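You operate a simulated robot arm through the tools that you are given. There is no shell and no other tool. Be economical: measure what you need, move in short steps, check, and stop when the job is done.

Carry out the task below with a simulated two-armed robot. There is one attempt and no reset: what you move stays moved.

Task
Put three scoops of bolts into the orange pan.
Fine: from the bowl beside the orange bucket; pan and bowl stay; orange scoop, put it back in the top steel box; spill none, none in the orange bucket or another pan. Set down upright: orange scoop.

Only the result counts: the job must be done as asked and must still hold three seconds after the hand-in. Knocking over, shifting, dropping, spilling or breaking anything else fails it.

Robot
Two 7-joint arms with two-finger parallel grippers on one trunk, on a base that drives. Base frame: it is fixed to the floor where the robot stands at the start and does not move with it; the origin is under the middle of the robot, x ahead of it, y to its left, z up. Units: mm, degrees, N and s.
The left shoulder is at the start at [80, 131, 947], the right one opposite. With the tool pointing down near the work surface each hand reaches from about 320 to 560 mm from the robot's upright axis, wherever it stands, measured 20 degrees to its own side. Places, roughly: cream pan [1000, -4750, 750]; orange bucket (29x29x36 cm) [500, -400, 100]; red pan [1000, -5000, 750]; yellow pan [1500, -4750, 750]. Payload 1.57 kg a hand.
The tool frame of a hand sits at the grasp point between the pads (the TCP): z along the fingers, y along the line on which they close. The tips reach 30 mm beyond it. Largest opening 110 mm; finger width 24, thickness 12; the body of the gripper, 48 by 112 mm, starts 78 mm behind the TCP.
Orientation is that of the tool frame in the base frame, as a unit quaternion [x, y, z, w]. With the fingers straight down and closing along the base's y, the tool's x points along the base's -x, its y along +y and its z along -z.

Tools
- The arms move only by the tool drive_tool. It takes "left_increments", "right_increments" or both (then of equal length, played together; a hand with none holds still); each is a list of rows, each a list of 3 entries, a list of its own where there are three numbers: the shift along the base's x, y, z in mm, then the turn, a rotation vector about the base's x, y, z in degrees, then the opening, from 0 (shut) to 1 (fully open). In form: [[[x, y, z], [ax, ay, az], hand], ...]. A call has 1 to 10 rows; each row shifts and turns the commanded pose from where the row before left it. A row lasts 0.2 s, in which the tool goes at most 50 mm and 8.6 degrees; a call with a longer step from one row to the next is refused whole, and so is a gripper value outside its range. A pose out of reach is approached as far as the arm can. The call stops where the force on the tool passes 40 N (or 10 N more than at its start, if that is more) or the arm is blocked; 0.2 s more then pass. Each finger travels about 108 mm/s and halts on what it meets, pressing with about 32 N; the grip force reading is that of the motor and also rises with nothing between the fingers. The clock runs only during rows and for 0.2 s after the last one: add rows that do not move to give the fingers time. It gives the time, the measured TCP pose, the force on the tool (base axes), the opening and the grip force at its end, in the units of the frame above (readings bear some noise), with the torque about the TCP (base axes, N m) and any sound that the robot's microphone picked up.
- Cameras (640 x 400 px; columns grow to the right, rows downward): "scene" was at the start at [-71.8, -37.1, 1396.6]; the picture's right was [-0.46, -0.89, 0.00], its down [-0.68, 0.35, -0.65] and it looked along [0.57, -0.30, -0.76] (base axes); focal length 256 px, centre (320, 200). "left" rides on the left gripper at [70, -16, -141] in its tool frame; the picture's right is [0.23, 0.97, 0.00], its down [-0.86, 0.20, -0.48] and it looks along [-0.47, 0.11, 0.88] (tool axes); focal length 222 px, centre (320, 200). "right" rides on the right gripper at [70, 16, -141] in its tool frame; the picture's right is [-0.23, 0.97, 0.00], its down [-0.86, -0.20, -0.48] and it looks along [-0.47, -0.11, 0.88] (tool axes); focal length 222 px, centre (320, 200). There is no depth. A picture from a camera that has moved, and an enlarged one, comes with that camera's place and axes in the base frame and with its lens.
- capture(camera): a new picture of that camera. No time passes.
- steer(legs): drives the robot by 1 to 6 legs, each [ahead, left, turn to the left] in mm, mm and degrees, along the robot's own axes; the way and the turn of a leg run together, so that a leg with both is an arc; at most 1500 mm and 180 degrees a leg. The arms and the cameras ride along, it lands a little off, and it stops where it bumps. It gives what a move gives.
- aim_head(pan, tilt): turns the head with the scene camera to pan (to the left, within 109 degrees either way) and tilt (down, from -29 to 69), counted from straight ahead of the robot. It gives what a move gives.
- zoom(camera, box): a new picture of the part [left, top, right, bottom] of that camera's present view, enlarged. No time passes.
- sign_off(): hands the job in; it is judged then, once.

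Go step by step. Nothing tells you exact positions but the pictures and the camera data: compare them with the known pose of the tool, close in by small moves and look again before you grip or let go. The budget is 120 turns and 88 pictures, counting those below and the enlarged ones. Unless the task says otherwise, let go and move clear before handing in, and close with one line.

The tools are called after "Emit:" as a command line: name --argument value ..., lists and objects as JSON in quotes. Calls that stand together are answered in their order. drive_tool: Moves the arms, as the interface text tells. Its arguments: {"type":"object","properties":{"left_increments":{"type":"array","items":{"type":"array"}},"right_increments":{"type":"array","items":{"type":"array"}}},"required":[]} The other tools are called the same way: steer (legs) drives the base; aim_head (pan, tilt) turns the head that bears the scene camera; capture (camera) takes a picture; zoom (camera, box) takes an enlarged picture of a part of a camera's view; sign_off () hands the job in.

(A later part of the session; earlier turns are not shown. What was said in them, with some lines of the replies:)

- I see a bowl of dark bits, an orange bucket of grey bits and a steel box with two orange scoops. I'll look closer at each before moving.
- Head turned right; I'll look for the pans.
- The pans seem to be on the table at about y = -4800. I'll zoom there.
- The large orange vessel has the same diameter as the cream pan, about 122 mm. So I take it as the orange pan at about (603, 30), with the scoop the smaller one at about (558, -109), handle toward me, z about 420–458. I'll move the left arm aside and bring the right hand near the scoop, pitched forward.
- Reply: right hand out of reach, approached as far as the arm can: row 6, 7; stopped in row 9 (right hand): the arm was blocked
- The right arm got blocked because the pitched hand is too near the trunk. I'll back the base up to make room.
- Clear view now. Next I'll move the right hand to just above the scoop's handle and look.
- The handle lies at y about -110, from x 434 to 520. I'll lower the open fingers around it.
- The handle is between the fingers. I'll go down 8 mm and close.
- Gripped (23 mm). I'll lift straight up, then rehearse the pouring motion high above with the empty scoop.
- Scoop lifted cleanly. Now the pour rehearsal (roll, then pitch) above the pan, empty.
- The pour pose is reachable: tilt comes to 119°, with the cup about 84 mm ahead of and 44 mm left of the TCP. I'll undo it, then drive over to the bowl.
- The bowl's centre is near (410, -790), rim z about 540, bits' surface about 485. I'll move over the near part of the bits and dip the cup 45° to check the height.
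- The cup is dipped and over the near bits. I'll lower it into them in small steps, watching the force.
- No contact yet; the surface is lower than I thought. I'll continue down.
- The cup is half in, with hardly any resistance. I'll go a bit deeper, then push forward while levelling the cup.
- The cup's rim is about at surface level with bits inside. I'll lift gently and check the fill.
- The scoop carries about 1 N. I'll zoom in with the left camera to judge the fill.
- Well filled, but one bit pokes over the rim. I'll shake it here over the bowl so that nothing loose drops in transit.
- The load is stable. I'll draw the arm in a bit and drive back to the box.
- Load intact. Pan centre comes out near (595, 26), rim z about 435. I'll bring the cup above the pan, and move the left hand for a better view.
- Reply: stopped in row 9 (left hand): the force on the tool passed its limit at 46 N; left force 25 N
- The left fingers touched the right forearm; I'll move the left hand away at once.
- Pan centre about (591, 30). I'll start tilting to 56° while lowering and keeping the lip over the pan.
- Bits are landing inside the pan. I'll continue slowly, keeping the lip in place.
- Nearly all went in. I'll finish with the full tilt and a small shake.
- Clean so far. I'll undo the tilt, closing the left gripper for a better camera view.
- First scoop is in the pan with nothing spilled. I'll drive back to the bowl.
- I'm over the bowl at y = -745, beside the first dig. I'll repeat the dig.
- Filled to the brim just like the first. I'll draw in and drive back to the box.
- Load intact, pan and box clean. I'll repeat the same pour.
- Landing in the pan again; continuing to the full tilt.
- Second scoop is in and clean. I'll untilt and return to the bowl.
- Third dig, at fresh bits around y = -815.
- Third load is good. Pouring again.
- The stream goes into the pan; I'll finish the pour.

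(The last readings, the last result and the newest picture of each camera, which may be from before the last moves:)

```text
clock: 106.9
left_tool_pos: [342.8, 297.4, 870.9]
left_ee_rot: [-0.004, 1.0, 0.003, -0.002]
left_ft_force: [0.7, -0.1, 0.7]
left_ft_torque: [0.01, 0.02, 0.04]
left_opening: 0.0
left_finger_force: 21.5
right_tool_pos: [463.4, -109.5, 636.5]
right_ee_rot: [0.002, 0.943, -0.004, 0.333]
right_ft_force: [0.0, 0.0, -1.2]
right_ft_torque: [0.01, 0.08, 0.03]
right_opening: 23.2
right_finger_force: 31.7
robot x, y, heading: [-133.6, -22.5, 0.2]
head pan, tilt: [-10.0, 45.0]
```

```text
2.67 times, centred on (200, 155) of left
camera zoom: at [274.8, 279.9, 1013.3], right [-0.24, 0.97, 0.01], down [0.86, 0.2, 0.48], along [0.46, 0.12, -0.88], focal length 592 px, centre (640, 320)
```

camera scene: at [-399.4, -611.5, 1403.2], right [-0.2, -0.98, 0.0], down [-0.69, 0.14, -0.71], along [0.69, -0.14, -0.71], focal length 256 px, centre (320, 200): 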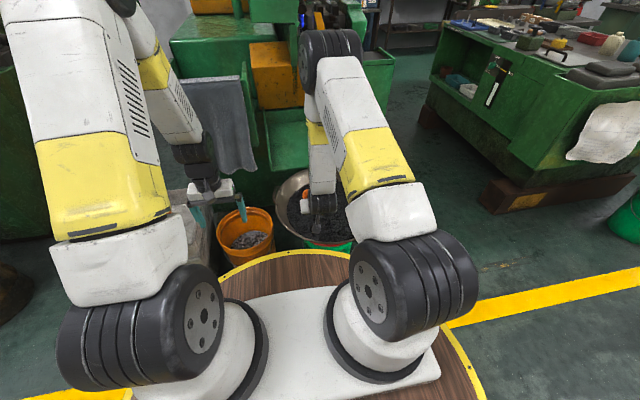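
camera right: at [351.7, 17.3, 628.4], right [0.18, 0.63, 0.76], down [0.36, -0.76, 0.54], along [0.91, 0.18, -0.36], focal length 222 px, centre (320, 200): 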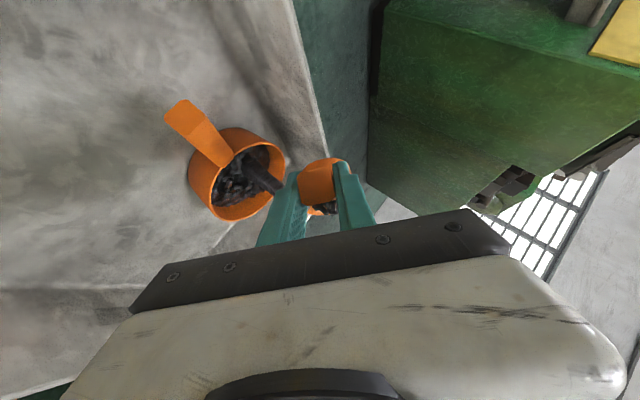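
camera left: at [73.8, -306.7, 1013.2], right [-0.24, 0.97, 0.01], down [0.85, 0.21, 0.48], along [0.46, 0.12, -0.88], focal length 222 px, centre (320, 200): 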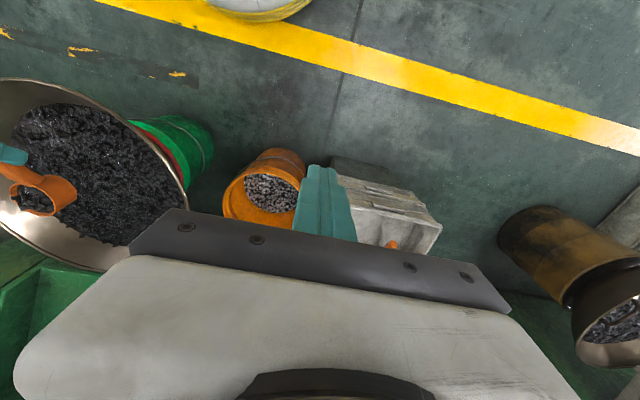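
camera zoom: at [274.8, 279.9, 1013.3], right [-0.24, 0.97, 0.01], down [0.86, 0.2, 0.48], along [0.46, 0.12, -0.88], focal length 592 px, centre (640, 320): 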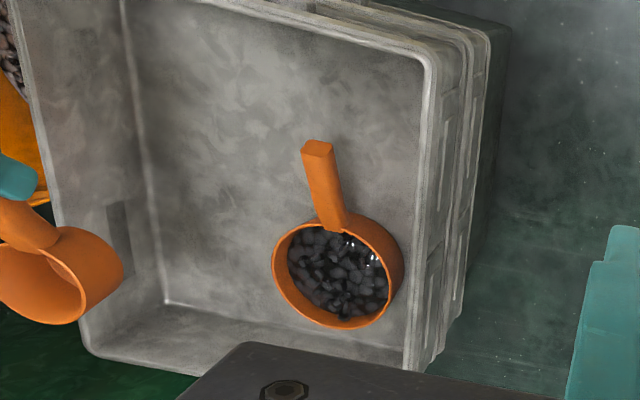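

Three scoops in the pan, nothing spilled, scoop empty. I'll lower it back to where it was in the box.

Emit:
drive_tool --right_increments '[[[-1, 0, -30], [0, 0, 0], 0], [[-1, 0, -40], [0, 0, 0], 0], [[-1, 0, -40], [0, 0, 0], 0], [[0, 0, -30], [0, 0, 0], 0], [[0, 0, -20], [0, 0, 0], 0], [[0, 1, -12], [0, 0, 0], 0], [[0, 0, 0], [0, 0, 0], 0]]'

Emit:
zoom --camera "left" --box '[80, 80, 320, 230]'

```text
clock: 108.5
left_tool_pos: [344.1, 298.3, 870.5]
left_ee_rot: [-0.005, 1.0, 0.003, -0.002]
left_ft_force: [-0.2, 0.0, 0.2]
left_ft_torque: [0.01, 0.0, -0.01]
left_opening: 0.0
left_finger_force: 21.3
right_tool_pos: [459.2, -105.5, 464.0]
right_ee_rot: [0.0, 0.943, -0.002, 0.333]
right_ft_force: [0.2, -0.6, -1.6]
right_ft_torque: [-0.01, 0.09, 0.02]
right_opening: 23.1
right_finger_force: 32.2
robot x, y, heading: [-134.8, -23.2, 0.3]
head pan, tilt: [-10.0, 45.0]
```

```text
2.67 times, centred on (200, 155) of left
camera zoom: at [274.6, 280.4, 1013.2], right [-0.24, 0.97, 0.01], down [0.85, 0.2, 0.48], along [0.46, 0.12, -0.88], focal length 592 px, centre (640, 320)
```

zoom: 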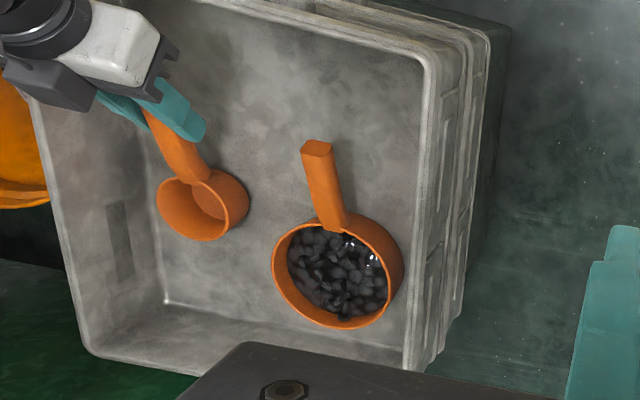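

Hovering about 12 mm above the floor of the box. I'll settle it down gently.

Emit:
drive_tool --right_increments '[[[0, -1, -5], [0, 0, 0], 0], [[0, 0, -3], [0, 0, 0], 0], [[0, 0, -2], [0, 0, 0], 0], [[0, 0, 0], [0, 0, 0], 0]]'

```text
clock: 109.5
left_tool_pos: [343.1, 298.1, 869.5]
left_ee_rot: [-0.005, 1.0, 0.004, -0.001]
left_ft_force: [0.5, -0.5, 0.5]
left_ft_torque: [-0.03, 0.02, -0.02]
left_opening: 0.0
left_finger_force: 21.8
right_tool_pos: [459.4, -108.0, 455.6]
right_ee_rot: [0.001, 0.943, -0.003, 0.333]
right_ft_force: [-6.3, 2.1, 15.2]
right_ft_torque: [0.09, -0.85, 0.13]
right_opening: 23.1
right_finger_force: 33.0
robot x, y, heading: [-131.2, -25.1, 0.1]
head pan, tilt: [-10.0, 45.0]
```

Contact made. I'll ease up 1 mm and release slowly.

Emit:
drive_tool --right_increments '[[[0, 0, 1], [0, 0, 0], 0], [[0, 0, 0], [0, 0, 0], 0.25], [[0, 0, 0], [0, 0, 0], 0.35], [[0, 0, 0], [0, 0, 0], 0.45], [[0, 0, 0], [0, 0, 0], 0.45], [[0, 0, 0], [0, 0, 0], 0.45]]'

Emit:
zoom --camera "left" --box '[80, 80, 320, 230]'

Emit:
capture --camera "right"

```text
clock: 110.9
left_tool_pos: [342.9, 298.1, 870.9]
left_ee_rot: [-0.004, 1.0, 0.003, -0.001]
left_ft_force: [0.0, -0.1, -0.8]
left_ft_torque: [0.03, -0.02, -0.03]
left_opening: 0.1
left_finger_force: 21.5
right_tool_pos: [459.0, -107.5, 456.3]
right_ee_rot: [0.0, 0.943, -0.001, 0.333]
right_ft_force: [0.3, 0.3, 0.2]
right_ft_torque: [-0.01, -0.02, 0.02]
right_opening: 49.5
right_finger_force: 0.0
robot x, y, heading: [-132.9, -24.9, -0.0]
head pan, tilt: [-10.0, 45.0]
```

```text
2.67 times, centred on (200, 155) of left
camera zoom: at [274.6, 280.4, 1013.2], right [-0.24, 0.97, 0.01], down [0.85, 0.2, 0.48], along [0.46, 0.12, -0.88], focal length 592 px, centre (640, 320)
```

zoom: 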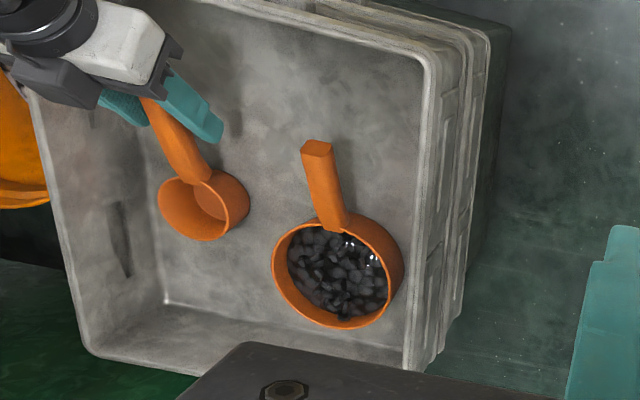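

```text
28 pictures are left
camera right: at [315.4, -91.6, 521.8], right [0.18, 0.97, 0.14], down [0.36, -0.2, 0.91], along [0.91, -0.11, -0.39], focal length 222 px, centre (320, 200)
```

right: 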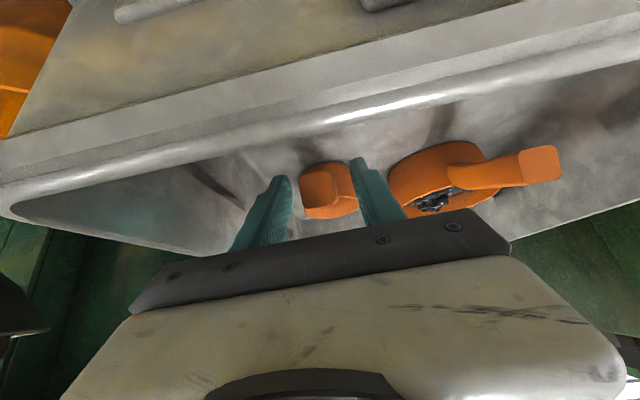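

Released and standing upright. I'll retreat the way I came in.

Emit:
drive_tool --right_increments '[[[-3, 0, 10], [0, 0, 0], 0.45], [[-8, 0, 24], [0, 0, 0], 0.45], [[-8, 0, 24], [0, 0, 0], 0.45], [[-8, 0, 30], [0, 0, 0], 0.45], [[0, -10, 40], [0, 0, 0], 0.45], [[0, -15, 40], [0, 0, 0], 0.45], [[0, -30, 30], [0, 0, 0], 0.45], [[0, 0, 0], [0, 0, 0], 0.45]]'

Emit:
zoom --camera "left" --box '[0, 40, 320, 240]'

Emit:
capture --camera "right"

Emit:
aim_head --pan -40 --tilt 45

Emit:
capture --camera "scene"

```text
clock: 112.7
left_tool_pos: [343.2, 297.5, 870.6]
left_ee_rot: [-0.005, 1.0, 0.004, -0.001]
left_ft_force: [0.0, 0.4, 0.6]
left_ft_torque: [-0.01, 0.03, 0.01]
left_opening: 0.0
left_finger_force: 21.6
right_tool_pos: [431.4, -163.9, 656.6]
right_ee_rot: [0.0, 0.943, -0.002, 0.332]
right_ft_force: [0.4, 0.3, 0.2]
right_ft_torque: [0.0, 0.0, 0.0]
right_opening: 49.4
right_finger_force: 0.1
robot x, y, heading: [-131.1, -20.5, 0.1]
head pan, tilt: [-10.0, 45.0]
```

```text
2.00 times, centred on (160, 140) of left
camera zoom: at [274.6, 280.5, 1013.2], right [-0.24, 0.97, 0.01], down [0.85, 0.2, 0.48], along [0.46, 0.12, -0.88], focal length 444 px, centre (640, 320)
```

zoom: 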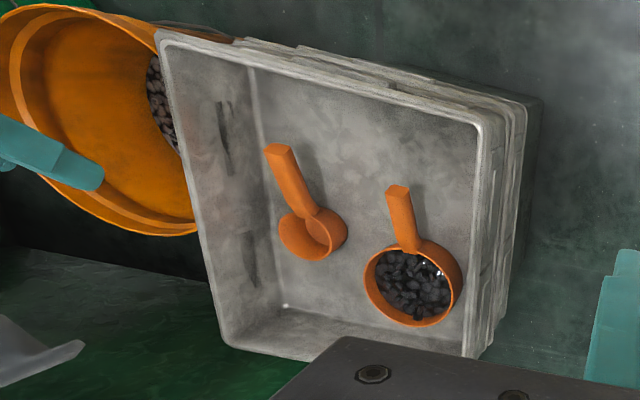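

```text
26 pictures are left
camera right: at [288.5, -147.9, 721.8], right [0.18, 0.97, 0.14], down [0.37, -0.2, 0.91], along [0.91, -0.11, -0.39], focal length 222 px, centre (320, 200)
```

right: 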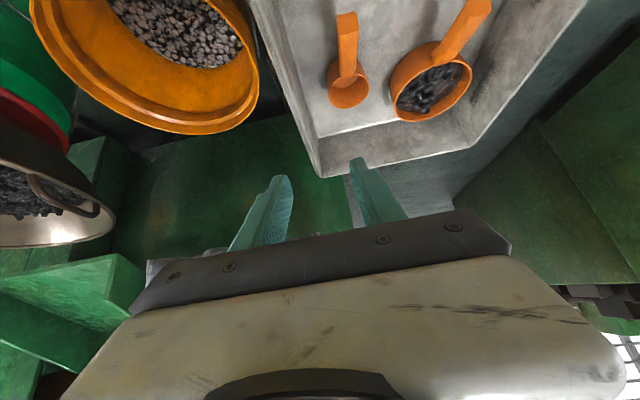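

```text
clock: 113.6
left_tool_pos: [344.2, 299.3, 870.8]
left_ee_rot: [-0.005, 1.0, 0.004, -0.002]
left_ft_force: [0.3, 1.4, -1.2]
left_ft_torque: [0.03, 0.02, 0.06]
left_opening: 0.1
left_finger_force: 21.7
right_tool_pos: [432.7, -164.7, 656.6]
right_ee_rot: [0.0, 0.943, -0.003, 0.333]
right_ft_force: [0.5, -0.2, -0.2]
right_ft_torque: [0.02, 0.01, -0.02]
right_opening: 49.4
right_finger_force: 0.0
robot x, y, heading: [-131.6, -23.2, -0.2]
head pan, tilt: [-40.0, 45.0]
```

```text
25 pictures are left
camera scene: at [-211.1, -75.7, 1403.2], right [-0.64, -0.77, 0.0], down [-0.54, 0.45, -0.71], along [0.54, -0.45, -0.71], focal length 256 px, centre (320, 200)
```

scene: 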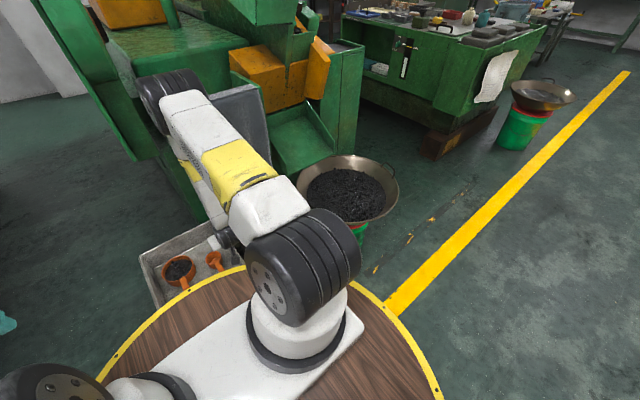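

Three scoops are in the pan, the scoop stands upright in the box, the bowl is in place, and I see nothing spilled. Handing in.

Emit:
sign_off

```text
The job is handed in.
```

I put three scoops of bolts from the bowl beside the orange bucket into the orange pan, then set the orange scoop back upright in the top steel box; the final pictures show no spills.
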